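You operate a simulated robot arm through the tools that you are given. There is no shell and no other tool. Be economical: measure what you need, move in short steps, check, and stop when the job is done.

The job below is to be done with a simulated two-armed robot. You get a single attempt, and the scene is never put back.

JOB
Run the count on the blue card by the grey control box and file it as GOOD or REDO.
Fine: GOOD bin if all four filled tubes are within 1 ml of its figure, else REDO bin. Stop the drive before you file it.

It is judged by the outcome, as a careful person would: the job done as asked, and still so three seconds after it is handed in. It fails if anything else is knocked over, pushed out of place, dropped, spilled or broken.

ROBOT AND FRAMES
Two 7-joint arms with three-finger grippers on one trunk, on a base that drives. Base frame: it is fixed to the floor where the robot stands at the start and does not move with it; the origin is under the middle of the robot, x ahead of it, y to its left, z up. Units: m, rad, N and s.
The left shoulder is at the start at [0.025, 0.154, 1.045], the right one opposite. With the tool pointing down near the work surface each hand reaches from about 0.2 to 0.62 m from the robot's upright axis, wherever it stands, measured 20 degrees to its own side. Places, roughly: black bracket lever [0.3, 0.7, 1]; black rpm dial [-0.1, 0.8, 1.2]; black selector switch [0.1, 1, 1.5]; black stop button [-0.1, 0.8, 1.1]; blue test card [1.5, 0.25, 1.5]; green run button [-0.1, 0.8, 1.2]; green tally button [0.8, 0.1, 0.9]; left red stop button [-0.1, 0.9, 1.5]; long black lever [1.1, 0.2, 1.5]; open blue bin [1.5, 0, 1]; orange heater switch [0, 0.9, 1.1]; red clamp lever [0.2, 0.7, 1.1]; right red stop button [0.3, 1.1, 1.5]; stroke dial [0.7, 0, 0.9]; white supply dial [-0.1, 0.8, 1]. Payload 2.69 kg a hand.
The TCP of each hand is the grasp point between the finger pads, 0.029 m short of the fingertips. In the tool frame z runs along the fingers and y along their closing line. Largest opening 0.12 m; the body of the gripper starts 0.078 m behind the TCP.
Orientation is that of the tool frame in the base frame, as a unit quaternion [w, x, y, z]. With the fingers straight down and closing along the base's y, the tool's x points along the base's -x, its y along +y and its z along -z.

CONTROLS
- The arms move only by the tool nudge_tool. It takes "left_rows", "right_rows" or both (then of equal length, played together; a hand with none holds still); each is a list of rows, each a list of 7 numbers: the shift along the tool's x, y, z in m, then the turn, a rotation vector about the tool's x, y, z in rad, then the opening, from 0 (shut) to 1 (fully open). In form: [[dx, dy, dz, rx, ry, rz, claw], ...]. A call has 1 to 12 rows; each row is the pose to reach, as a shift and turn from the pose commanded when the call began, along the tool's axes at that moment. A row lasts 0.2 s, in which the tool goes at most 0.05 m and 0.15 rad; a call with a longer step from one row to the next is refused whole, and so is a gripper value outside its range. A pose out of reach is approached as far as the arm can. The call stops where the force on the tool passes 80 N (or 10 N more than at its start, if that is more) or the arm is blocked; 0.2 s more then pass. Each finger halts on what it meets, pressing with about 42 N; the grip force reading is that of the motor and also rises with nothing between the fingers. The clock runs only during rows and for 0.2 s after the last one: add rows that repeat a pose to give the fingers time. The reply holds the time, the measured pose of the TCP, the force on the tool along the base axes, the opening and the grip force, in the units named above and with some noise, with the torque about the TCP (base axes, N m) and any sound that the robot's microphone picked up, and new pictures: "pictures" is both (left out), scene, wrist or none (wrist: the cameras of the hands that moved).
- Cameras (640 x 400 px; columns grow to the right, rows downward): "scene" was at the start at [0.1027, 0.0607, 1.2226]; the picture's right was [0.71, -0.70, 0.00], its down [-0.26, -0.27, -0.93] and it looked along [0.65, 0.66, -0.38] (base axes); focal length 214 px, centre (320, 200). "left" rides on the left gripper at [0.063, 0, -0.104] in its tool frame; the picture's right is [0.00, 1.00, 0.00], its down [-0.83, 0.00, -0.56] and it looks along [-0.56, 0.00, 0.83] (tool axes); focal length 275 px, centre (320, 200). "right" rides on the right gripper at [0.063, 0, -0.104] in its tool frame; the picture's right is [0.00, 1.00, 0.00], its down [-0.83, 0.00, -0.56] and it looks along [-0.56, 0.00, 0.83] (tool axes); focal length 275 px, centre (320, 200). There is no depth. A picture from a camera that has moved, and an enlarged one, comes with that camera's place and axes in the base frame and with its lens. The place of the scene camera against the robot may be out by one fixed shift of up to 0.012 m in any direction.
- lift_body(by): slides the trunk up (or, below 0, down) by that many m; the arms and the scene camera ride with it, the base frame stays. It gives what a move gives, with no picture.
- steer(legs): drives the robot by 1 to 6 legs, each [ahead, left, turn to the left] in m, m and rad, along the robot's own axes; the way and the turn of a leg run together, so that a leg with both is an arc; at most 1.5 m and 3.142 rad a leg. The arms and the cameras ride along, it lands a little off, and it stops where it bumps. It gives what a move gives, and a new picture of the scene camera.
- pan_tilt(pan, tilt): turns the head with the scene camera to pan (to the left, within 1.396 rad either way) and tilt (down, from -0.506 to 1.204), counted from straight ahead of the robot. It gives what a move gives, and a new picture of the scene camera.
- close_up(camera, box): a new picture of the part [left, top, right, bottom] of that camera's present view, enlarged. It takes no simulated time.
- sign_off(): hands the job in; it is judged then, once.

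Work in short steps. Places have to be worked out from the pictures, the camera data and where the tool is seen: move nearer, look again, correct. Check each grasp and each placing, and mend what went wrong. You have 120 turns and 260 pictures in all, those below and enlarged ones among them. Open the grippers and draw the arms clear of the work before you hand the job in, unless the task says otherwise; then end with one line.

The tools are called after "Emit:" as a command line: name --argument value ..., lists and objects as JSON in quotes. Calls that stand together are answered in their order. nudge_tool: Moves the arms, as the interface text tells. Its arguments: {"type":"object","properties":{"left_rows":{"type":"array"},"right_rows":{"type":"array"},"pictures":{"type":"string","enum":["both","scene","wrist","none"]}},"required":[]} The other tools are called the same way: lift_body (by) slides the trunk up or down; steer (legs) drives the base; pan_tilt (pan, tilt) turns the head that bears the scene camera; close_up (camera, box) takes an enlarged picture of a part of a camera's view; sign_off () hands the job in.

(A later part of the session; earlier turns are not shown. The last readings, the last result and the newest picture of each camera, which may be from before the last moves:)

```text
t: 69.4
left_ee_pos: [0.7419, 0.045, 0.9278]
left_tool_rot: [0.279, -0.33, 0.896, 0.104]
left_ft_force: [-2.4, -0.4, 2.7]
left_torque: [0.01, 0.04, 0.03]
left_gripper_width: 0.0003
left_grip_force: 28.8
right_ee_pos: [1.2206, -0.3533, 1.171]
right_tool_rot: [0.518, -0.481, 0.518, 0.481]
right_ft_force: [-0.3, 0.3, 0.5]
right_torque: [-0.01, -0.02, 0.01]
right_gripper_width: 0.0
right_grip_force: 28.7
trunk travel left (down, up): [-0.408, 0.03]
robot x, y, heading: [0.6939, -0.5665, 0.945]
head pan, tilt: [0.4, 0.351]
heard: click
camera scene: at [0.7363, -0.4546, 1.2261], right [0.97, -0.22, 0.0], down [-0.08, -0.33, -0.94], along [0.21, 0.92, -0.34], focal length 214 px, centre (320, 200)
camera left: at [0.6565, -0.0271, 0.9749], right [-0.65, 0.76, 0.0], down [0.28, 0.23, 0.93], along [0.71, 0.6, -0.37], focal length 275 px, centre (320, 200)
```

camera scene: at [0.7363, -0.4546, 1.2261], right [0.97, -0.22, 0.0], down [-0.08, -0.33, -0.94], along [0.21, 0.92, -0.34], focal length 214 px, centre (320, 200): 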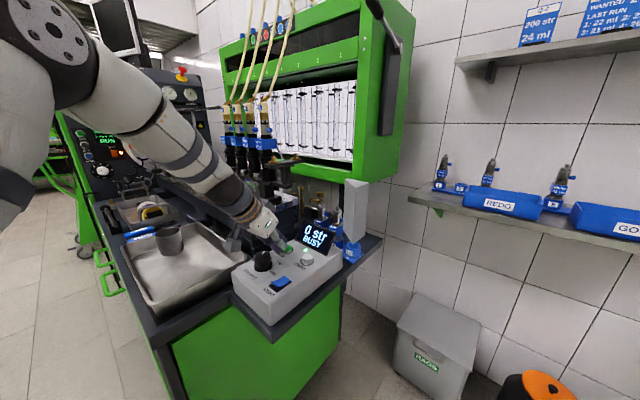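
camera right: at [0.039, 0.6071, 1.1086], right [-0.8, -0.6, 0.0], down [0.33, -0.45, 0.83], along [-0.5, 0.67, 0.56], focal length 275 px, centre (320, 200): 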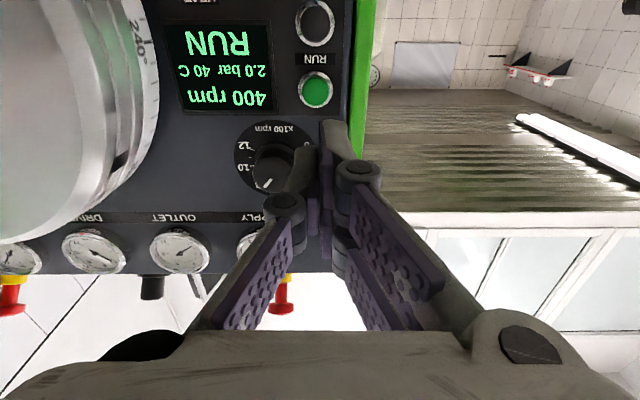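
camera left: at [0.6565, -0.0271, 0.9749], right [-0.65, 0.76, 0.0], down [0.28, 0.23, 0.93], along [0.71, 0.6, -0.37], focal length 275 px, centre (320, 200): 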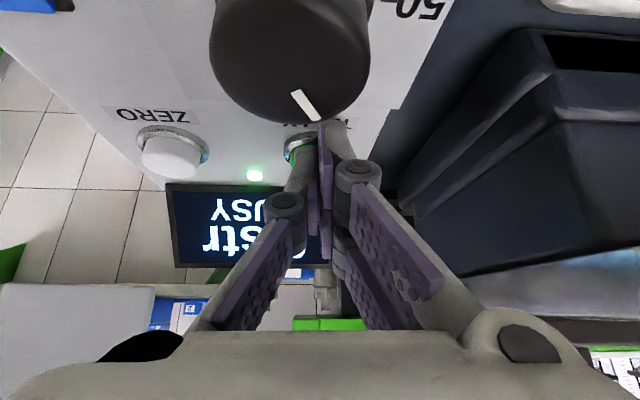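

Click, counter BUSY. Lift off vertically and watch the count.

Emit:
nudge_tool --left_rows '[[-0.02, 0, -0.03, 0, 0, 0, 0], [-0.04, 0, -0.057, 0, 0, 0, 0], [-0.02, 0, -0.1, 0, 0, 0, 0], [-0.0, 0, -0.14, 0, 0, 0, 0], [-0.0, 0, -0.14, 0, 0, 0, 0], [-0.0, 0, -0.14, 0, 0, 0, 0], [-0.0, 0, -0.14, 0, 0, 0, 0], [-0.0, 0, -0.14, 0, 0, 0, 0], [-0.0, 0, -0.14, 0, 0, 0, 0], [-0.0, 0, -0.14, 0, 0, 0, 0], [-0.0, 0, -0.14, 0, 0, 0, 0], [-0.0, 0, -0.14, 0, 0, 0, 0]]' --pictures "both"

Emit:
close_up --camera "scene" --box '[60, 120, 140, 180]'

Emit:
close_up --camera "scene" --box '[220, 70, 370, 260]'

```text
t: 72.0
left_ee_pos: [0.6813, -0.0077, 1.0397]
left_tool_rot: [0.278, -0.332, 0.896, 0.103]
left_ft_force: [-0.6, -0.2, 0.4]
left_torque: [-0.02, -0.01, 0.0]
left_gripper_width: 0.0
left_grip_force: 28.8
right_ee_pos: [1.2201, -0.3538, 1.1711]
right_tool_rot: [0.517, -0.482, 0.518, 0.482]
right_ft_force: [-0.1, -0.4, -0.1]
right_torque: [-0.06, 0.01, -0.02]
right_gripper_width: 0.0
right_grip_force: 28.9
trunk travel left (down, up): [-0.408, 0.03]
robot x, y, heading: [0.6927, -0.5738, 0.946]
head pan, tilt: [0.4, 0.351]
camera scene: at [0.7367, -0.4544, 1.226], right [0.97, -0.23, 0.0], down [-0.08, -0.33, -0.94], along [0.21, 0.92, -0.34], focal length 214 px, centre (320, 200)
camera left: at [0.5964, -0.0782, 1.0887], right [-0.65, 0.76, 0.0], down [0.28, 0.24, 0.93], along [0.71, 0.6, -0.37], focal length 275 px, centre (320, 200)
```

scene: 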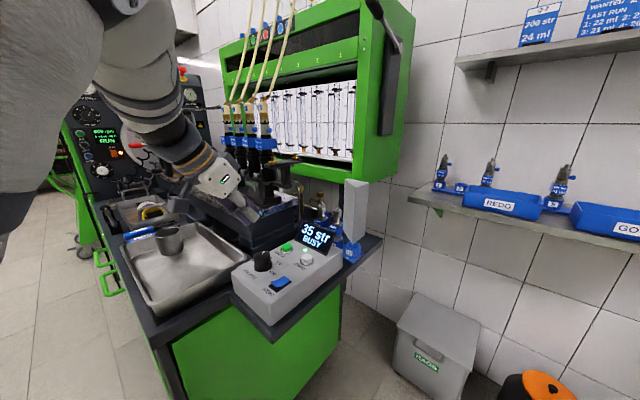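
left: 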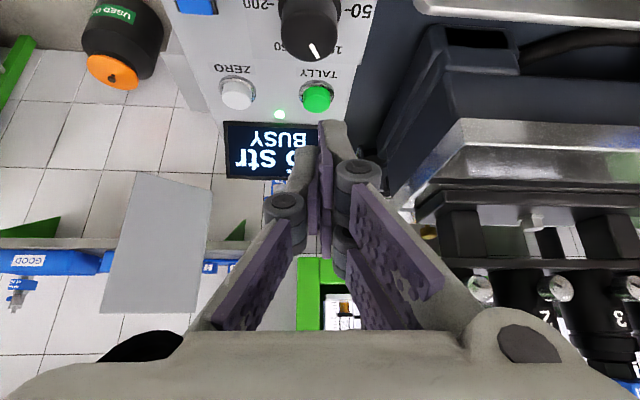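

```text
6.67 times, centred on (100, 150) of scene
camera zoom: at [0.7367, -0.4544, 1.226], right [0.97, -0.23, 0.0], down [-0.08, -0.33, -0.94], along [0.21, 0.92, -0.34], focal length 1430 px, centre (1787, 533)
```

zoom: 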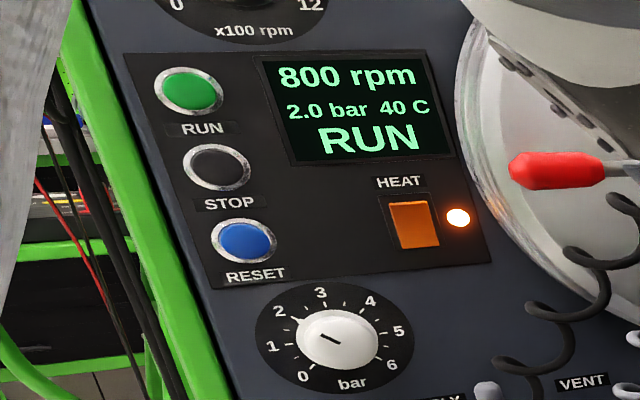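

```text
2.11 times, centred on (295, 165) of scene
camera zoom: at [0.7367, -0.4544, 1.226], right [0.97, -0.23, 0.0], down [-0.08, -0.33, -0.94], along [0.21, 0.92, -0.34], focal length 452 px, centre (373, 274)
```

zoom: 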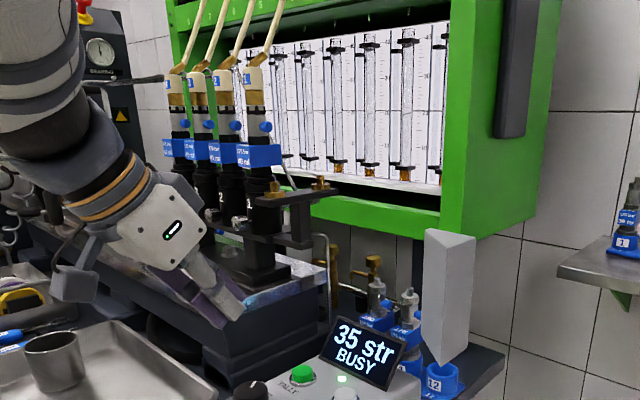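

Count at 35, tubes are filling. I'll level the left hand while the count finishes.

Emit:
nudge_tool --left_rows '[[0, 0, -0.01, 0, 0.15, 0, 0.3], [0, 0, -0.02, 0, 0.3, 0, 0.7], [0, 0, -0.03, 0, 0.45, 0, 0.7], [0, 0, -0.03, 0, 0.6, 0, 0.7], [0, 0, -0.03, 0, 0.6, 0, 0.7], [0, 0, -0.03, 0, 0.6, 0, 0.7], [0, 0, -0.03, 0, 0.6, 0, 0.7], [0, 0, -0.03, 0, 0.6, 0, 0.7], [0, 0, -0.03, 0, 0.6, 0, 0.7], [0, 0, -0.03, 0, 0.6, 0, 0.7], [0, 0, -0.03, 0, 0.6, 0, 0.7], [0, 0, -0.03, 0, 0.6, 0, 0.7]]' --pictures "none"

Emit:
nudge_tool --left_rows '[[0.02, 0, -0.02, 0, 0, 0, 0.7], [0.04, 0, -0.03, 0, 0, 0, 0.7], [0.04, 0, -0.03, 0, 0, 0, 0.7], [0.04, 0, -0.03, 0, 0, 0, 0.7], [0.04, 0, -0.03, 0, 0, 0, 0.7], [0.04, 0, -0.03, 0, 0, 0, 0.7], [0.04, 0, -0.03, 0, 0, 0, 0.7], [0.04, 0, -0.03, 0, 0, 0, 0.7], [0.04, 0, -0.03, 0, 0, 0, 0.7], [0.04, 0, -0.03, 0, 0, 0, 0.7], [0.04, 0, -0.03, 0, 0, 0, 0.7], [0.04, 0, -0.03, 0, 0, 0, 0.7]]' --pictures "scene"

Emit:
close_up --camera "scene" --box '[220, 70, 370, 260]'

```text
t: 74.6
left_ee_pos: [0.6698, -0.0193, 1.0653]
left_tool_rot: [0.002, -0.346, 0.938, 0.001]
left_ft_force: [0.3, -0.4, 0.0]
left_torque: [0.03, 0.03, -0.01]
left_gripper_width: 0.084
left_grip_force: 0.0
right_ee_pos: [1.2205, -0.3541, 1.1715]
right_tool_rot: [0.518, -0.481, 0.518, 0.482]
right_ft_force: [0.6, 0.2, 0.3]
right_torque: [0.01, 0.01, 0.04]
right_gripper_width: 0.0
right_grip_force: 28.3
trunk travel left (down, up): [-0.408, 0.03]
robot x, y, heading: [0.6922, -0.5676, 0.941]
head pan, tilt: [0.4, 0.351]
```

```text
t: 77.2
left_ee_pos: [0.6387, -0.0448, 1.0964]
left_tool_rot: [0.001, -0.346, 0.938, 0.001]
left_ft_force: [0.5, -0.1, -0.1]
left_torque: [0.01, 0.01, -0.01]
left_gripper_width: 0.0841
left_grip_force: 0.0
right_ee_pos: [1.2202, -0.3546, 1.1713]
right_tool_rot: [0.517, -0.483, 0.517, 0.482]
right_ft_force: [-0.1, 0.4, 0.4]
right_torque: [0.02, -0.05, 0.0]
right_gripper_width: 0.0
right_grip_force: 28.3
trunk travel left (down, up): [-0.408, 0.03]
robot x, y, heading: [0.6939, -0.5726, 0.945]
head pan, tilt: [0.4, 0.351]
camera scene: at [0.7367, -0.4544, 1.226], right [0.97, -0.23, 0.0], down [-0.08, -0.33, -0.94], along [0.21, 0.92, -0.34], focal length 214 px, centre (320, 200)
```

scene: 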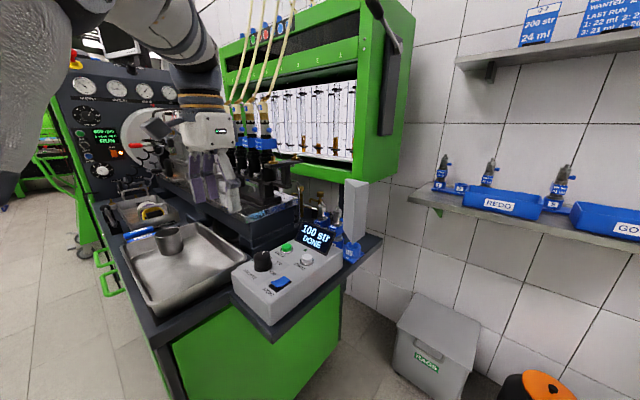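

```text
2.11 times, centred on (295, 165) of scene
camera zoom: at [0.7367, -0.4544, 1.226], right [0.97, -0.23, 0.0], down [-0.08, -0.33, -0.94], along [0.21, 0.92, -0.34], focal length 452 px, centre (373, 274)
```

zoom: 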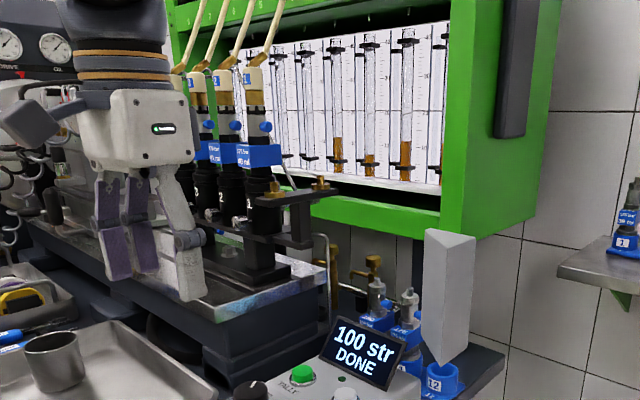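

100 str DONE. Zoom on the tubes.

Emit:
close_up --camera "scene" --box '[290, 80, 370, 165]'

Emit:
close_up --camera "scene" --box '[325, 125, 360, 160]'

```text
4.71 times, centred on (330, 122) of scene
camera zoom: at [0.7367, -0.4544, 1.226], right [0.97, -0.23, 0.0], down [-0.08, -0.33, -0.94], along [0.21, 0.92, -0.34], focal length 1009 px, centre (273, 565)
```

zoom: 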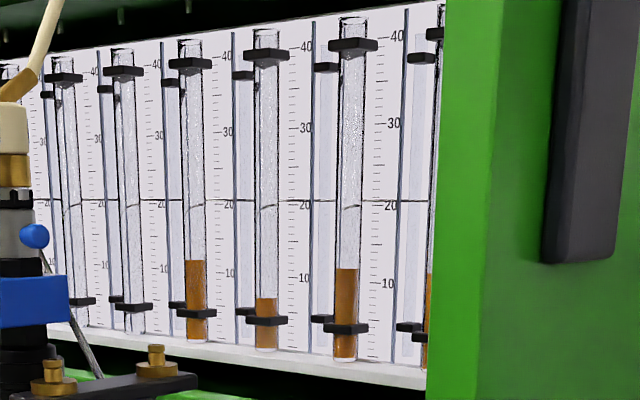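

```text
11.43 times, centred on (342, 142) of scene
camera zoom: at [0.7367, -0.4544, 1.226], right [0.97, -0.23, 0.0], down [-0.08, -0.33, -0.94], along [0.21, 0.92, -0.34], focal length 2451 px, centre (63, 857)
```

zoom: 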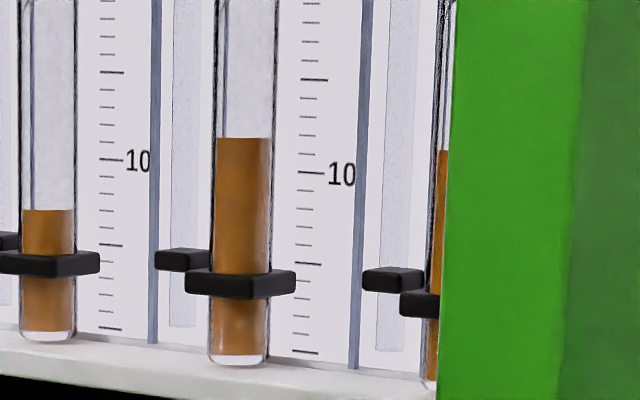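

Tube 3 is at about 7 ml versus 12 ml, so the result is REDO. First stop the drive: go back to the panel.

Emit:
steer --legs '[[-0.306, 0.76, 0], [0, 0, 0.71], [0.54, 0.132, 0]]'

Emit:
close_up --camera "right" --box '[0, 0, 640, 400]'

```text
t: 88.2
left_ee_pos: [-0.6555, 0.5183, 1.0941]
left_tool_rot: [0.001, -0.65, 0.76, 0.001]
left_ft_force: [0.8, 0.2, -1.0]
left_torque: [0.0, 0.01, 0.01]
left_gripper_width: 0.084
left_grip_force: 0.1
right_ee_pos: [-0.0122, 0.6592, 1.1717]
right_tool_rot: [0.319, -0.631, 0.318, 0.631]
right_ft_force: [-1.2, 0.6, -0.4]
right_torque: [-0.01, -0.04, -0.01]
right_gripper_width: 0.0
right_grip_force: 29.0
trunk travel left (down, up): [-0.408, 0.03]
robot x, y, heading: [-0.2691, 0.1534, 1.653]
head pan, tilt: [0.4, 0.351]
camera scene: at [-0.3182, 0.2685, 1.2259], right [0.89, 0.46, 0.0], down [0.16, -0.3, -0.94], along [-0.43, 0.83, -0.34], focal length 214 px, centre (320, 200)
```

scene: 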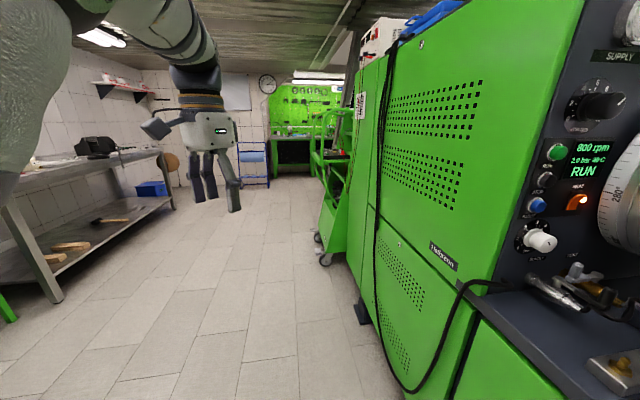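

```text
1.00 times, centred on (320, 200) of right (not enlarged: the box is as wide or as high as the picture)
camera zoom: at [0.0506, 0.5768, 1.1088], right [-0.8, -0.59, 0.0], down [0.33, -0.45, 0.83], along [-0.5, 0.67, 0.56], focal length 275 px, centre (320, 200)
```

zoom: 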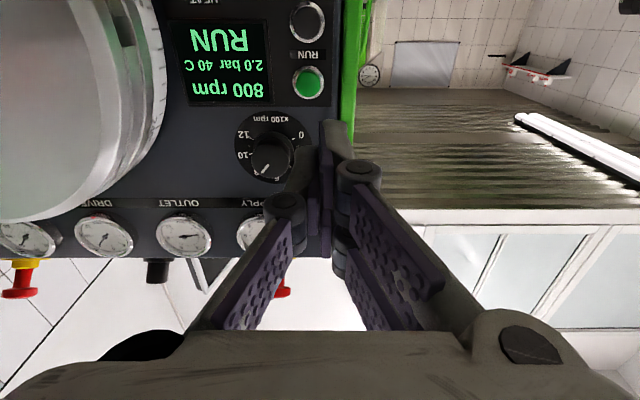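

Drive still running at 800. STOP is ~0.052 m below RUN; move down and approach to a standoff.

Emit:
nudge_tool --right_rows '[[0.025, -0.004, 0.02, 0, 0, 0, 0], [0.053, -0.008, 0.05, 0, 0, 0, 0], [0.053, -0.008, 0.09, 0, 0, 0, 0], [0.053, -0.008, 0.125, 0, 0, 0, 0]]' --pictures "both"

```text
t: 89.2
left_ee_pos: [-0.6564, 0.518, 1.0936]
left_tool_rot: [0.002, -0.65, 0.76, 0.002]
left_ft_force: [0.0, 1.1, -0.1]
left_torque: [-0.04, -0.04, 0.0]
left_gripper_width: 0.0843
left_grip_force: 0.0
right_ee_pos: [-0.0826, 0.7656, 1.1186]
right_tool_rot: [-0.319, 0.631, -0.318, -0.631]
right_ft_force: [0.0, -0.1, -1.4]
right_torque: [0.01, 0.0, 0.03]
right_gripper_width: 0.0001
right_grip_force: 28.4
trunk travel left (down, up): [-0.408, 0.03]
robot x, y, heading: [-0.2697, 0.1565, 1.656]
head pan, tilt: [0.4, 0.351]
camera scene: at [-0.3184, 0.2688, 1.2258], right [0.89, 0.46, 0.0], down [0.16, -0.31, -0.94], along [-0.43, 0.83, -0.34], focal length 214 px, centre (320, 200)
camera right: at [-0.0193, 0.6816, 1.0556], right [-0.8, -0.59, 0.0], down [0.33, -0.45, 0.83], along [-0.5, 0.67, 0.56], focal length 275 px, centre (320, 200)
```

scene: 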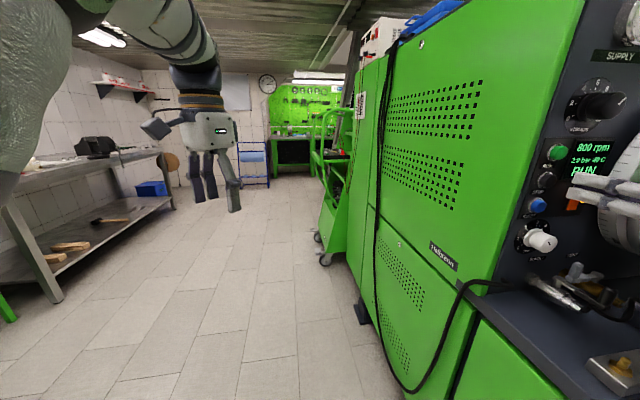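
right: 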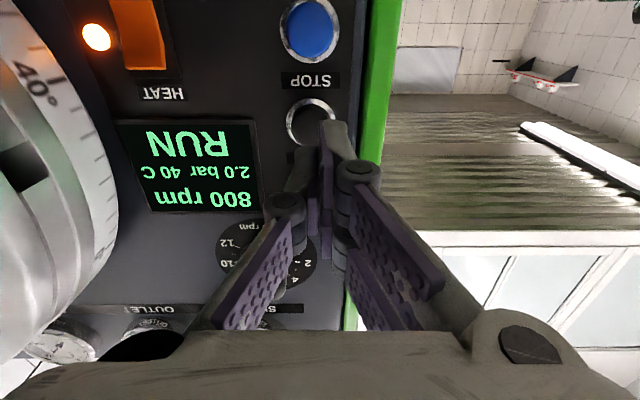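

STOP centred within 5 mm; press.

Emit:
nudge_tool --right_rows '[[0, -0.004, 0.025, 0, 0, 0, 0], [0, -0.004, 0.037, 0, 0, 0, 0], [0, -0.004, 0.045, 0, 0, 0, 0], [0, -0.004, 0.049, 0, 0, 0, 0]]' --pictures "wrist"

```text
t: 90.2
left_ee_pos: [-0.6535, 0.5163, 1.0973]
left_tool_rot: [0.001, -0.649, 0.761, 0.002]
left_ft_force: [-0.1, 0.6, 0.1]
left_torque: [0.01, 0.01, 0.0]
left_gripper_width: 0.0839
left_grip_force: 0.0
right_ee_pos: [-0.105, 0.8034, 1.1197]
right_tool_rot: [0.318, -0.631, 0.318, 0.632]
right_ft_force: [6.5, -18.5, -3.5]
right_torque: [-0.15, -0.11, 0.15]
right_gripper_width: 0.0061
right_grip_force: 28.2
trunk travel left (down, up): [-0.408, 0.03]
robot x, y, heading: [-0.271, 0.1515, 1.652]
head pan, tilt: [0.4, 0.351]
heard: click
camera right: at [-0.0416, 0.7208, 1.0564], right [-0.8, -0.59, 0.0], down [0.33, -0.45, 0.83], along [-0.5, 0.67, 0.56], focal length 275 px, centre (320, 200)
```

right: 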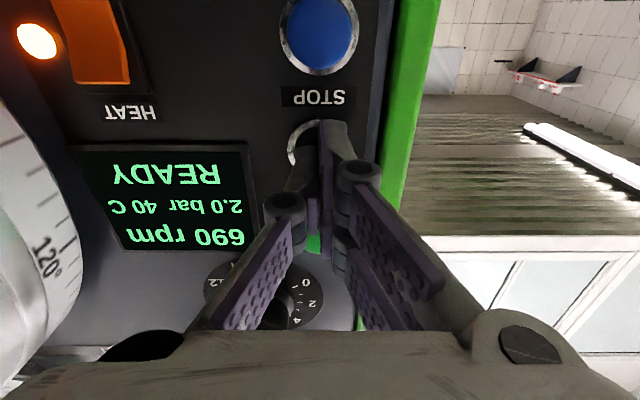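

Click; speed falling, READY. Retract and confirm.

Emit:
nudge_tool --right_rows '[[0, 0.004, -0.03, 0, 0, 0, 0], [0, 0.004, -0.07, 0, 0, 0, 0], [0, 0.004, -0.11, 0, 0, 0, 0], [0, 0.004, -0.15, 0, 0, 0, 0], [-0.03, 0.004, -0.17, 0, 0, 0, 0], [-0.05, 0.004, -0.17, 0, 0, 0, 0], [-0.05, 0.004, -0.17, 0, 0, 0, 0], [-0.05, 0.004, -0.17, 0, 0, 0, 0], [-0.05, 0.004, -0.17, 0, 0, 0, 0], [-0.05, 0.004, -0.17, 0, 0, 0, 0]]' --pictures "wrist"

```text
t: 92.3
left_ee_pos: [-0.6559, 0.5167, 1.0941]
left_tool_rot: [0.001, -0.65, 0.76, 0.001]
left_ft_force: [0.3, -0.2, -0.3]
left_torque: [0.02, 0.01, -0.01]
left_gripper_width: 0.0838
left_grip_force: 0.0
right_ee_pos: [-0.0081, 0.67, 1.1702]
right_tool_rot: [-0.318, 0.632, -0.318, -0.631]
right_ft_force: [0.9, -0.1, -0.2]
right_torque: [0.0, 0.01, 0.03]
right_gripper_width: 0.0
right_grip_force: 28.2
trunk travel left (down, up): [-0.408, 0.03]
robot x, y, heading: [-0.2678, 0.159, 1.648]
head pan, tilt: [0.4, 0.351]
camera right: at [0.0549, 0.5845, 1.1074], right [-0.8, -0.59, 0.0], down [0.33, -0.45, 0.83], along [-0.5, 0.67, 0.56], focal length 275 px, centre (320, 200)
```

right: 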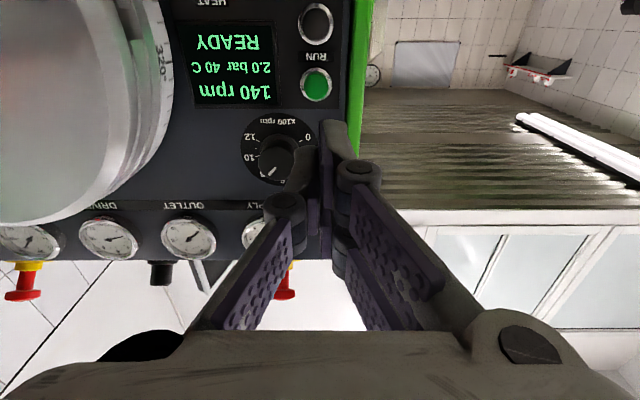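

Drive is coasting to stop, READY shown. Now back to the right end of the bench for the card.

Emit:
steer --legs '[[-0.52, -0.13, 0], [0, 0, -0.71], [0.25, -0.8, 0]]'

Emit:
nudge_tool --right_rows '[[0, 0, -0.02, 0.14, 0, 0, 0], [0, 0, -0.04, 0.28, 0, 0, 0], [0, 0, -0.06, 0.42, 0, 0, 0], [0, 0, -0.08, 0.555, 0, 0, 0]]' --pictures "none"

```text
t: 103.4
left_ee_pos: [0.6332, -0.0878, 1.0957]
left_tool_rot: [0.002, -0.342, 0.94, 0.001]
left_ft_force: [-0.4, -0.4, 0.6]
left_torque: [-0.01, -0.01, 0.04]
left_gripper_width: 0.084
left_grip_force: 0.0
right_ee_pos: [1.2216, -0.3987, 1.17]
right_tool_rot: [0.519, -0.479, 0.52, 0.48]
right_ft_force: [-0.4, 0.3, -0.1]
right_torque: [0.0, 0.0, 0.01]
right_gripper_width: 0.0
right_grip_force: 28.3
trunk travel left (down, up): [-0.408, 0.03]
robot x, y, heading: [0.682, -0.617, 0.938]
head pan, tilt: [0.4, 0.351]
camera scene: at [0.7281, -0.4986, 1.226], right [0.97, -0.23, 0.0], down [-0.08, -0.33, -0.94], along [0.22, 0.91, -0.34], focal length 214 px, centre (320, 200)
```

scene: 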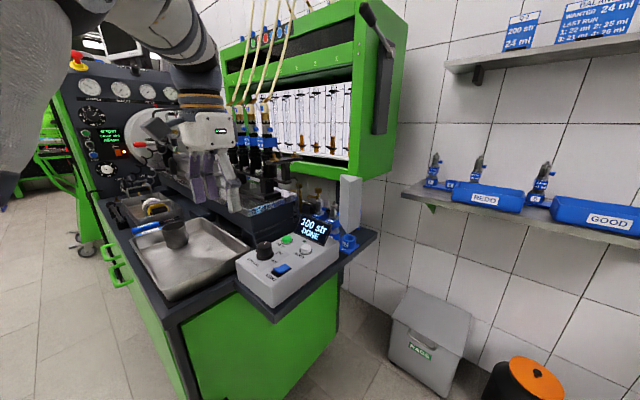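

```text
t: 104.4
left_ee_pos: [0.633, -0.0881, 1.0949]
left_tool_rot: [0.002, -0.342, 0.94, 0.001]
left_ft_force: [0.2, 0.1, 0.5]
left_torque: [0.01, 0.02, 0.0]
left_gripper_width: 0.0841
left_grip_force: 0.1
right_ee_pos: [1.2154, -0.4804, 1.1703]
right_tool_rot: [0.632, -0.317, 0.632, 0.318]
right_ft_force: [0.3, 0.0, 0.3]
right_torque: [0.0, 0.01, -0.03]
right_gripper_width: 0.0
right_grip_force: 28.5
trunk travel left (down, up): [-0.408, 0.03]
robot x, y, heading: [0.6831, -0.6131, 0.933]
head pan, tilt: [0.4, 0.351]
```

Confirmed "100 str DONE". Point the right hand down again and open it; draw the left hand in.

Emit:
nudge_tool --right_rows '[[0.007, 0, -0.01, 0, 0.143, 0, 0.2], [0.014, 0, -0.02, 0, 0.286, 0, 0.4], [0.021, 0, -0.03, 0, 0.429, 0, 0.5], [0.028, 0, -0.04, 0, 0.572, 0, 0.5], [0.035, 0, -0.05, 0, 0.715, 0, 0.5], [0.042, 0, -0.06, 0, 0.858, 0, 0.5], [0.049, 0, -0.07, 0, 1.0, 0, 0.5], [0.056, 0, -0.08, 0, 1.143, 0, 0.5], [0.063, 0, -0.09, 0, 1.286, 0, 0.5], [0.07, 0, -0.1, 0, 1.43, 0, 0.5], [0.07, 0, -0.1, 0, 1.57, 0, 0.5]]' --left_rows '[[0.01, 0, 0, 0, 0, 0, 0.7], [0.02, 0, 0, 0, 0, 0, 0.7], [0.03, 0, 0, 0, 0, 0, 0.7], [0.04, 0, 0, 0, 0, 0, 0.7], [0.05, 0, 0, 0, 0, 0, 0.7], [0.06, 0, 0, 0, 0, 0, 0.7], [0.07, 0, 0, 0, 0, 0, 0.7], [0.08, 0, 0, 0, 0, 0, 0.7], [0.08, 0, 0, 0, 0, 0, 0.7], [0.08, 0, 0, 0, 0, 0, 0.7], [0.08, 0, 0, 0, 0, 0, 0.7]]' --pictures "none"

Emit:
pan_tilt --pan -0.3 --tilt 0.6

```text
t: 106.8
left_ee_pos: [0.571, -0.1396, 1.0947]
left_tool_rot: [0.002, -0.342, 0.94, 0.0]
left_ft_force: [0.1, 0.7, -0.1]
left_torque: [0.02, -0.01, 0.0]
left_gripper_width: 0.084
left_grip_force: 0.0
right_ee_pos: [1.1554, -0.558, 1.0995]
right_tool_rot: [-0.002, -0.451, 0.893, 0.0]
right_ft_force: [0.2, -0.2, -0.1]
right_torque: [0.0, -0.03, -0.01]
right_gripper_width: 0.0599
right_grip_force: 0.1
trunk travel left (down, up): [-0.408, 0.03]
robot x, y, heading: [0.6868, -0.6138, 0.932]
head pan, tilt: [0.4, 0.351]
```

```text
t: 107.9
left_ee_pos: [0.5702, -0.139, 1.0961]
left_tool_rot: [0.002, -0.342, 0.94, 0.001]
left_ft_force: [0.2, -0.1, 0.0]
left_torque: [0.01, -0.01, 0.0]
left_gripper_width: 0.0836
left_grip_force: 0.0
right_ee_pos: [1.1567, -0.5601, 1.1021]
right_tool_rot: [0.001, -0.451, 0.893, 0.0]
right_ft_force: [0.7, 0.6, 0.5]
right_torque: [-0.04, 0.0, -0.01]
right_gripper_width: 0.0601
right_grip_force: 0.0
trunk travel left (down, up): [-0.408, 0.03]
robot x, y, heading: [0.6838, -0.6137, 0.931]
head pan, tilt: [-0.3, 0.6]
camera scene: at [0.7773, -0.5366, 1.2032], right [0.59, -0.8, 0.0], down [-0.45, -0.34, -0.83], along [0.66, 0.49, -0.56], focal length 214 px, centre (320, 200)
```

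scene: 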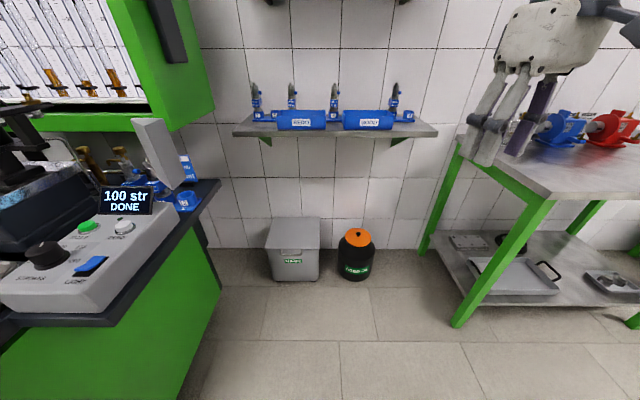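

Nice view of the tubes too; zoom there and on the card area.

Emit:
close_up --camera "scene" --box '[0, 0, 160, 110]'

Emit:
close_up --camera "scene" --box '[90, 110, 220, 220]'

Emit:
close_up --camera "scene" --box '[230, 70, 440, 150]'

```text
3.64 times, centred on (80, 55) of scene
camera zoom: at [0.7773, -0.5366, 1.2032], right [0.59, -0.8, 0.0], down [-0.45, -0.34, -0.83], along [0.66, 0.49, -0.56], focal length 780 px, centre (1193, 727)
```

zoom: 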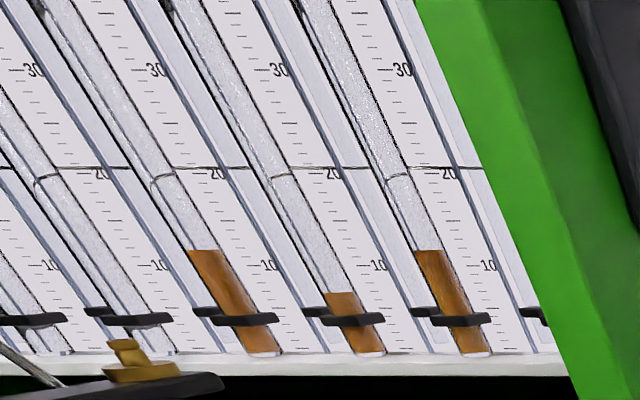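

```text
3.64 times, centred on (155, 165) of scene
camera zoom: at [0.7773, -0.5366, 1.2032], right [0.59, -0.8, 0.0], down [-0.45, -0.34, -0.83], along [0.66, 0.49, -0.56], focal length 780 px, centre (920, 327)
```

zoom: 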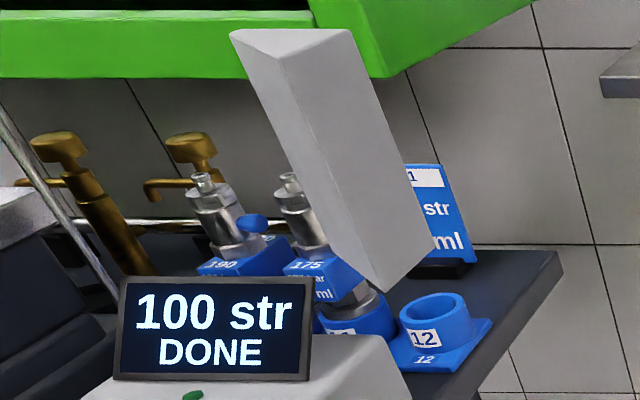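

```text
3.05 times, centred on (335, 110) of scene
camera zoom: at [0.7773, -0.5366, 1.2032], right [0.59, -0.8, 0.0], down [-0.45, -0.34, -0.83], along [0.66, 0.49, -0.56], focal length 654 px, centre (274, 474)
```

zoom: 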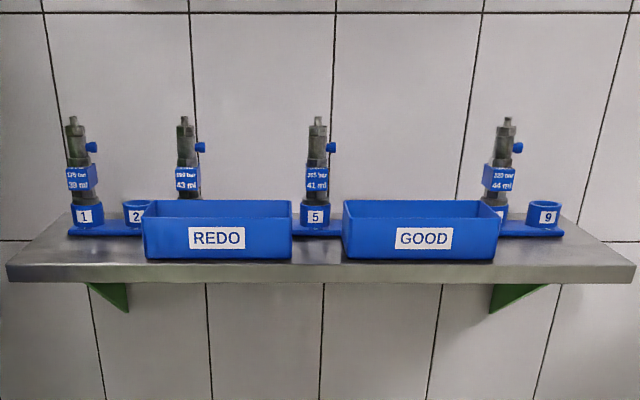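

REDO bin is open and empty. A grey plate hangs near [0.91,-0.03,1.03], so I'll swing out right first, then face the card along the bench from the wall side.

Emit:
steer --legs '[[0.1, -0.4, 0], [0, 0, 1.1], [0.15, -0.1, 0]]'

Emit:
pan_tilt --pan 0.0 --tilt 0.4

```text
t: 115.3
left_ee_pos: [0.6147, -0.4714, 1.0957]
left_tool_rot: [-0.001, 0.781, -0.624, -0.002]
left_ft_force: [-0.1, -0.4, 1.1]
left_torque: [-0.04, 0.04, -0.01]
left_gripper_width: 0.084
left_grip_force: 0.0
right_ee_pos: [1.2551, -0.1436, 1.0999]
right_tool_rot: [0.0, 0.849, -0.528, -0.001]
right_ft_force: [0.0, 0.5, -0.3]
right_torque: [0.0, 0.0, -0.01]
right_gripper_width: 0.0598
right_grip_force: 0.1
trunk travel left (down, up): [-0.408, 0.03]
robot x, y, heading: [1.0864, -0.5892, 2.03]
head pan, tilt: [-0.3, 0.6]
camera scene: at [1.0566, -0.4733, 1.2031], right [0.99, 0.16, 0.0], down [0.09, -0.56, -0.82], along [-0.13, 0.81, -0.57], focal length 214 px, centre (320, 200)
```

scene: 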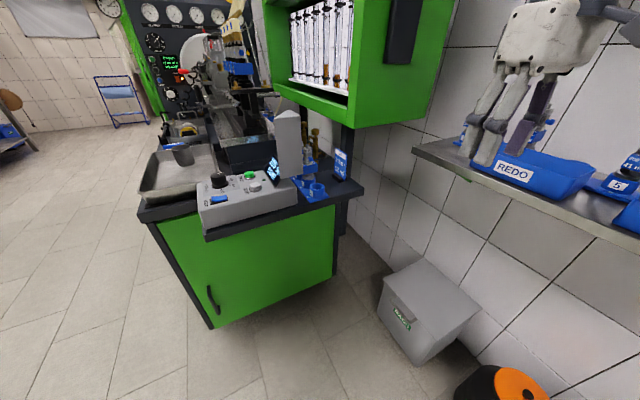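

```text
t: 116.2
left_ee_pos: [0.6133, -0.4719, 1.096]
left_tool_rot: [-0.001, 0.781, -0.625, -0.002]
left_ft_force: [-0.9, -1.3, -0.8]
left_torque: [0.02, -0.05, -0.02]
left_gripper_width: 0.0842
left_grip_force: 0.2
right_ee_pos: [1.2553, -0.1449, 1.1009]
right_tool_rot: [0.0, 0.849, -0.528, -0.001]
right_ft_force: [-0.7, 0.3, 0.5]
right_torque: [-0.02, -0.03, -0.01]
right_gripper_width: 0.0601
right_grip_force: 0.1
trunk travel left (down, up): [-0.408, 0.03]
robot x, y, heading: [1.0891, -0.5895, 2.027]
head pan, tilt: [0.0, 0.4]
camera scene: at [1.0295, -0.4782, 1.2214], right [0.9, 0.44, 0.0], down [0.17, -0.35, -0.92], along [-0.41, 0.83, -0.39], focal length 214 px, centre (320, 200)
```

scene: 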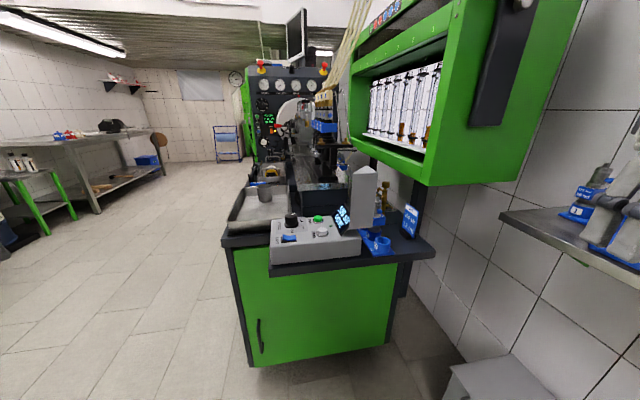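

Zoom on the card and its surroundings from this side.

Emit:
close_up --camera "scene" --box '[320, 150, 450, 270]'

Emit:
close_up --camera "right" --box '[0, 0, 640, 400]'

```text
3.33 times, centred on (385, 210) of scene
camera zoom: at [1.0295, -0.4782, 1.2214], right [0.9, 0.44, 0.0], down [0.17, -0.35, -0.92], along [-0.41, 0.83, -0.39], focal length 715 px, centre (103, 167)
```

zoom: 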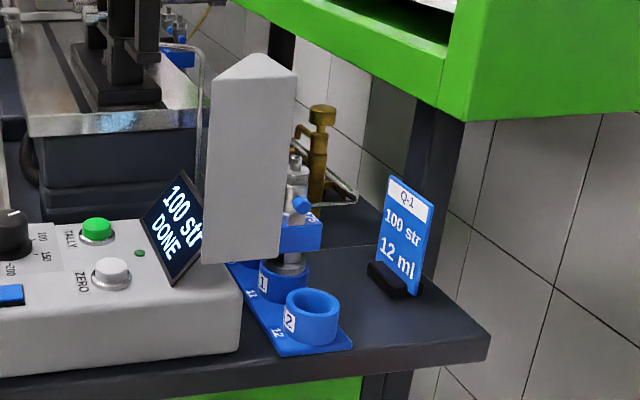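

```text
1.00 times, centred on (320, 200) of right (not enlarged: the box is as wide or as high as the picture)
camera zoom: at [1.2845, -0.2017, 1.2049], right [-0.89, -0.45, 0.0], down [-0.37, 0.74, 0.56], along [-0.25, 0.5, -0.83], focal length 275 px, centre (320, 200)
```

zoom: 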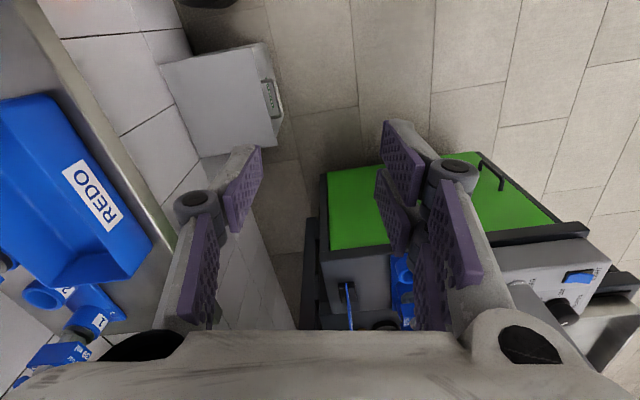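

Card reads Q-1 / 100 str / 12 ml, standing free at about [1.02,0.20], top z≈0.94, edge-on to the robot. Bring the right hand in and yaw it to match the card, then drive up.

Emit:
nudge_tool --right_rows '[[0, 0.045, 0, 0, 0, -0.06, 0.5], [0, 0.09, 0, 0, 0, -0.12, 0.5], [0, 0.13, 0, 0, 0, -0.178, 0.5]]' --pictures "none"

Emit:
steer --legs '[[0.28, -0.12, 0]]'

Emit:
close_up --camera "right" --box '[0, 0, 640, 400]'

```text
t: 117.0
left_ee_pos: [0.6134, -0.4721, 1.0955]
left_tool_rot: [-0.001, 0.781, -0.625, -0.002]
left_ft_force: [0.3, -0.2, 0.8]
left_torque: [0.02, -0.02, 0.01]
left_gripper_width: 0.0839
left_grip_force: 0.1
right_ee_pos: [1.1372, -0.202, 1.1011]
right_tool_rot: [-0.001, 0.892, -0.451, 0.0]
right_ft_force: [-0.6, 0.1, 0.0]
right_torque: [0.0, -0.03, -0.01]
right_gripper_width: 0.0603
right_grip_force: 0.0
trunk travel left (down, up): [-0.408, 0.03]
robot x, y, heading: [1.0859, -0.5915, 2.031]
head pan, tilt: [0.0, 0.4]
```

```text
t: 119.0
left_ee_pos: [0.5978, -0.1752, 1.095]
left_tool_rot: [-0.001, 0.782, -0.623, -0.002]
left_ft_force: [1.0, 0.4, -0.6]
left_torque: [-0.06, -0.01, -0.01]
left_gripper_width: 0.084
left_grip_force: 0.0
right_ee_pos: [1.1218, 0.0967, 1.101]
right_tool_rot: [0.0, 0.894, -0.448, 0.0]
right_ft_force: [0.2, -0.2, 0.7]
right_torque: [0.03, -0.03, -0.01]
right_gripper_width: 0.0599
right_grip_force: 0.1
trunk travel left (down, up): [-0.408, 0.03]
robot x, y, heading: [1.0743, -0.2924, 2.037]
head pan, tilt: [0.0, 0.4]
camera scene: at [1.0135, -0.1792, 1.2214], right [0.89, 0.45, 0.0], down [0.17, -0.35, -0.92], along [-0.41, 0.82, -0.39], focal length 214 px, centre (320, 200)
```

scene: 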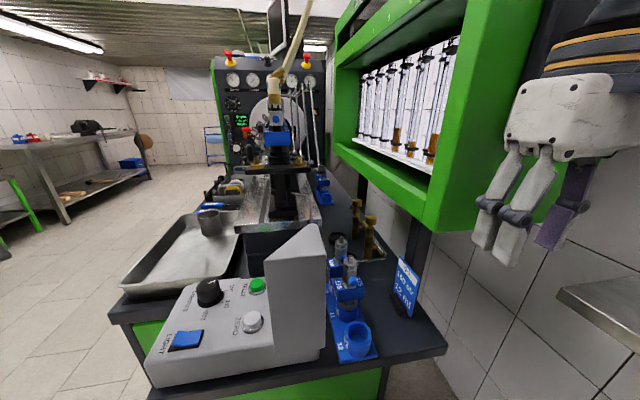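

```text
1.00 times, centred on (320, 200) of right (not enlarged: the box is as wide or as high as the picture)
camera zoom: at [1.1599, 0.0468, 1.205], right [-0.8, -0.6, 0.0], down [-0.5, 0.66, 0.56], along [-0.33, 0.44, -0.83], focal length 275 px, centre (320, 200)
```

zoom: 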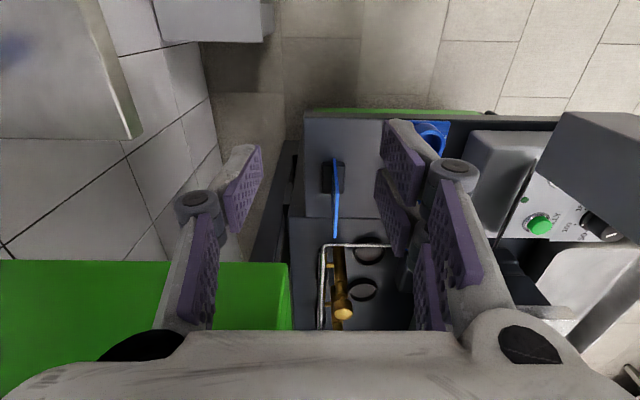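

The card is a vertical line in the wrist view, well aligned, 2 cm to the left. Move over it and descend halfway.

Emit:
nudge_tool --right_rows '[[-0.045, 0.007, 0, 0, 0, 0, 0.45], [-0.09, 0.014, 0.0, 0, 0, 0, 0.4], [-0.135, 0.0195, 0.02, 0, 0, 0, 0.4], [-0.135, 0.0195, 0.06, 0, 0, 0, 0.4], [-0.135, 0.0195, 0.1, 0, 0, 0, 0.4]]' --pictures "both"

```text
t: 120.2
left_ee_pos: [0.5977, -0.1741, 1.0968]
left_tool_rot: [-0.001, 0.782, -0.623, -0.002]
left_ft_force: [0.0, 0.7, -1.0]
left_torque: [0.0, -0.02, -0.01]
left_gripper_width: 0.0839
left_grip_force: 0.0
right_ee_pos: [1.0263, 0.1927, 1.0007]
right_tool_rot: [0.0, 0.894, -0.448, -0.001]
right_ft_force: [-0.4, 0.3, 0.0]
right_torque: [0.01, -0.04, 0.01]
right_gripper_width: 0.048
right_grip_force: 0.1
trunk travel left (down, up): [-0.408, 0.03]
robot x, y, heading: [1.0712, -0.2934, 2.035]
head pan, tilt: [0.0, 0.4]
camera scene: at [1.013, -0.1793, 1.2213], right [0.89, 0.45, 0.0], down [0.17, -0.35, -0.92], along [-0.41, 0.82, -0.39], focal length 214 px, centre (320, 200)
camera right: at [1.0651, 0.1429, 1.1045], right [-0.8, -0.6, 0.0], down [-0.5, 0.66, 0.56], along [-0.34, 0.45, -0.83], focal length 275 px, centre (320, 200)
```

scene: 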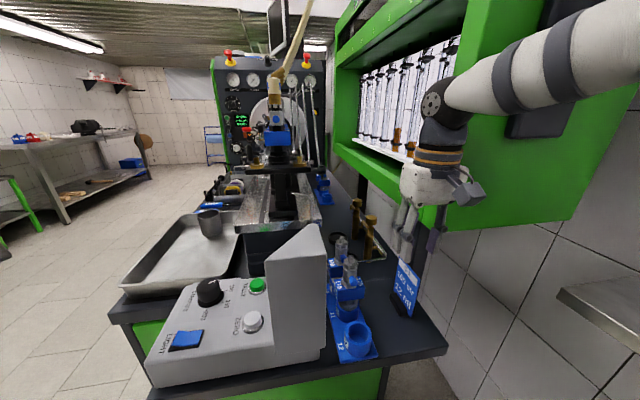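
right: 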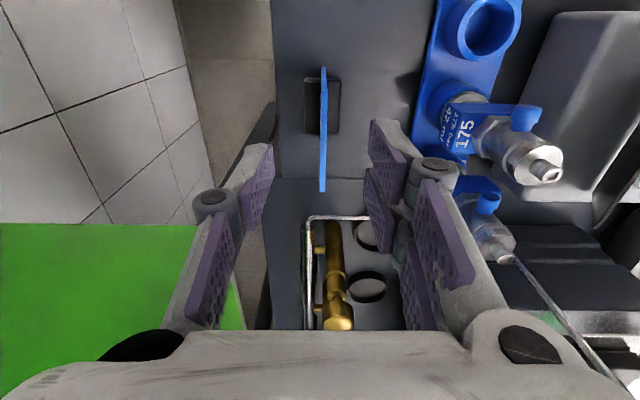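

Centred. Descend 6 cm and close on the card.

Emit:
nudge_tool --right_rows '[[0, 0.001, 0.035, 0, 0, 0, 0.4], [0, 0.001, 0.063, 0, 0, 0, 0.4], [0, 0.001, 0.063, 0, 0, 0, 0.2], [0, 0.001, 0.063, 0, 0, 0, 0], [0, 0.001, 0.063, 0, 0, 0, 0]]' --pictures "both"

```text
t: 121.4
left_ee_pos: [0.5978, -0.1749, 1.0964]
left_tool_rot: [-0.002, 0.782, -0.624, -0.002]
left_ft_force: [0.2, -0.5, -0.1]
left_torque: [-0.02, 0.0, -0.01]
left_gripper_width: 0.0841
left_grip_force: 0.0
right_ee_pos: [1.0244, 0.1912, 0.9403]
right_tool_rot: [0.0, 0.893, -0.449, 0.0]
right_ft_force: [0.2, 0.8, -0.1]
right_torque: [-0.01, 0.0, 0.0]
right_gripper_width: 0.0061
right_grip_force: 32.3
trunk travel left (down, up): [-0.408, 0.03]
robot x, y, heading: [1.0762, -0.2892, 2.03]
head pan, tilt: [0.0, 0.4]
camera scene: at [1.0135, -0.1798, 1.2214], right [0.89, 0.45, 0.0], down [0.17, -0.35, -0.92], along [-0.41, 0.82, -0.39], focal length 214 px, centre (320, 200)
camera right: at [1.0629, 0.1415, 1.043], right [-0.8, -0.6, 0.0], down [-0.5, 0.66, 0.56], along [-0.33, 0.44, -0.83], focal length 275 px, centre (320, 200)
```

scene: 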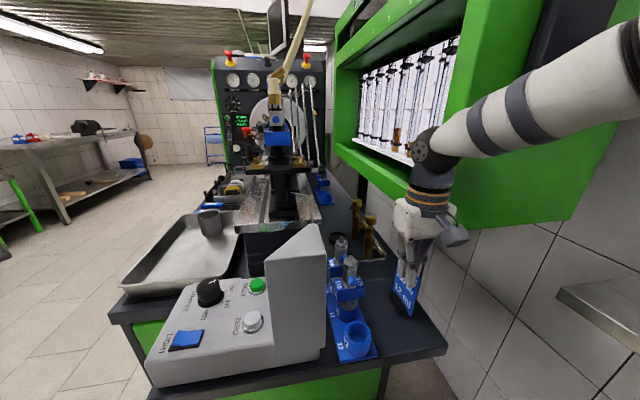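
right: 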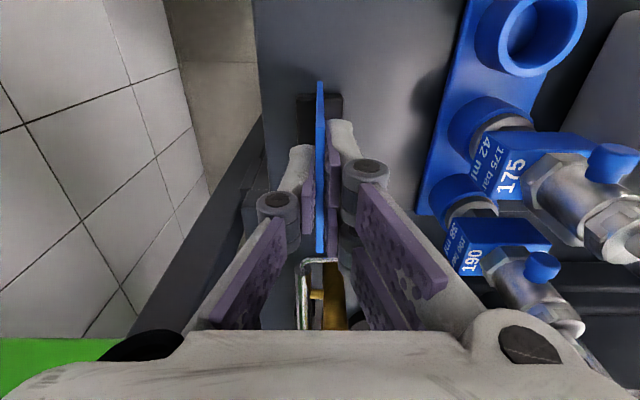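

Card gripped (6 mm). Lift straight up slowly.

Emit:
nudge_tool --right_rows '[[0, 0, -0.03, 0, 0, 0, 0], [0, 0, -0.06, 0, 0, 0, 0], [0, 0, -0.1, 0, 0, 0, 0], [0, 0, -0.14, 0, 0, 0, 0], [0.04, 0, -0.16, 0, 0, 0, 0], [0.08, 0, -0.16, 0, 0, 0, 0]]' --pictures "both"

```text
t: 122.8
left_ee_pos: [0.5989, -0.1752, 1.0961]
left_tool_rot: [-0.001, 0.782, -0.623, -0.002]
left_ft_force: [0.7, -0.5, -0.2]
left_torque: [-0.03, -0.01, 0.01]
left_gripper_width: 0.0838
left_grip_force: 0.1
right_ee_pos: [1.0722, 0.1296, 1.0999]
right_tool_rot: [-0.002, 0.893, -0.449, 0.0]
right_ft_force: [-0.2, -0.3, 0.1]
right_torque: [0.0, 0.03, 0.0]
right_gripper_width: 0.0061
right_grip_force: 32.4
trunk travel left (down, up): [-0.408, 0.03]
robot x, y, heading: [1.0725, -0.2866, 2.033]
head pan, tilt: [0.0, 0.4]
camera scene: at [1.0137, -0.18, 1.2215], right [0.89, 0.45, 0.0], down [0.17, -0.35, -0.92], along [-0.41, 0.82, -0.39], focal length 214 px, centre (320, 200)
camera right: at [1.111, 0.0792, 1.2046], right [-0.8, -0.6, 0.0], down [-0.5, 0.66, 0.56], along [-0.33, 0.45, -0.83], focal length 275 px, centre (320, 200)
```

scene: 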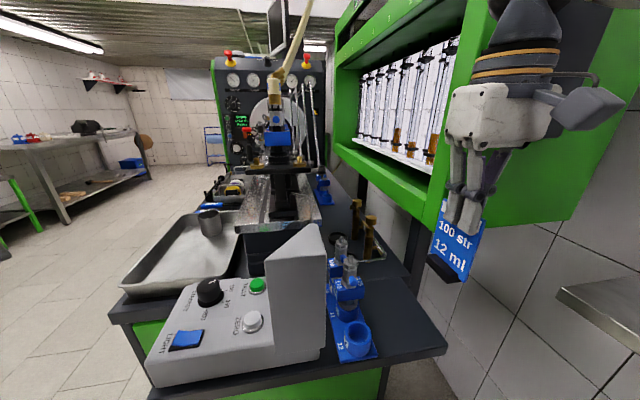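
right: 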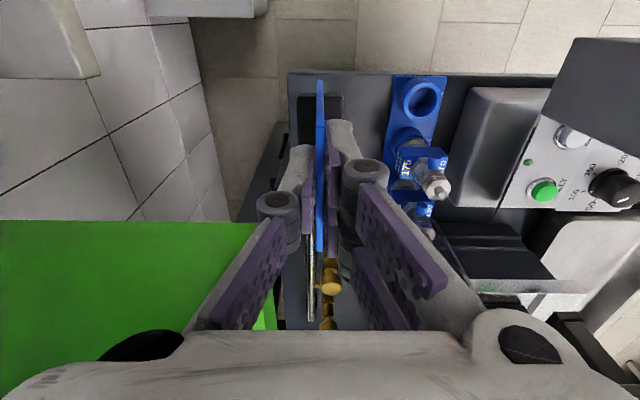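

Card with its stand is in hand. Confirm all four tubes and the drive's display from here.

Emit:
close_up --camera "scene" --box '[350, 40, 470, 190]'

Emit:
close_up --camera "scene" --box '[205, 60, 325, 150]'

```text
2.67 times, centred on (410, 115) of scene
camera zoom: at [1.0137, -0.18, 1.2215], right [0.89, 0.45, 0.0], down [0.17, -0.35, -0.92], along [-0.41, 0.82, -0.39], focal length 572 px, centre (80, 427)
```

zoom: 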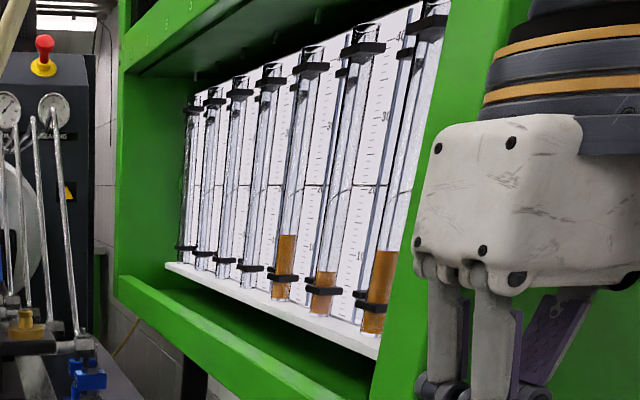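

```text
4.44 times, centred on (265, 105) of scene
camera zoom: at [1.0137, -0.18, 1.2215], right [0.89, 0.45, 0.0], down [0.17, -0.35, -0.92], along [-0.41, 0.82, -0.39], focal length 953 px, centre (564, 622)
```

zoom: 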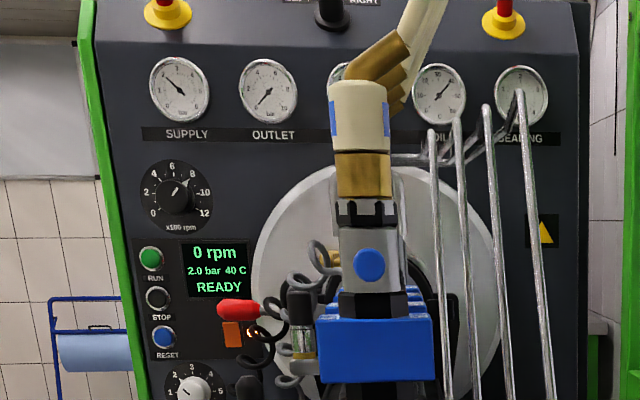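

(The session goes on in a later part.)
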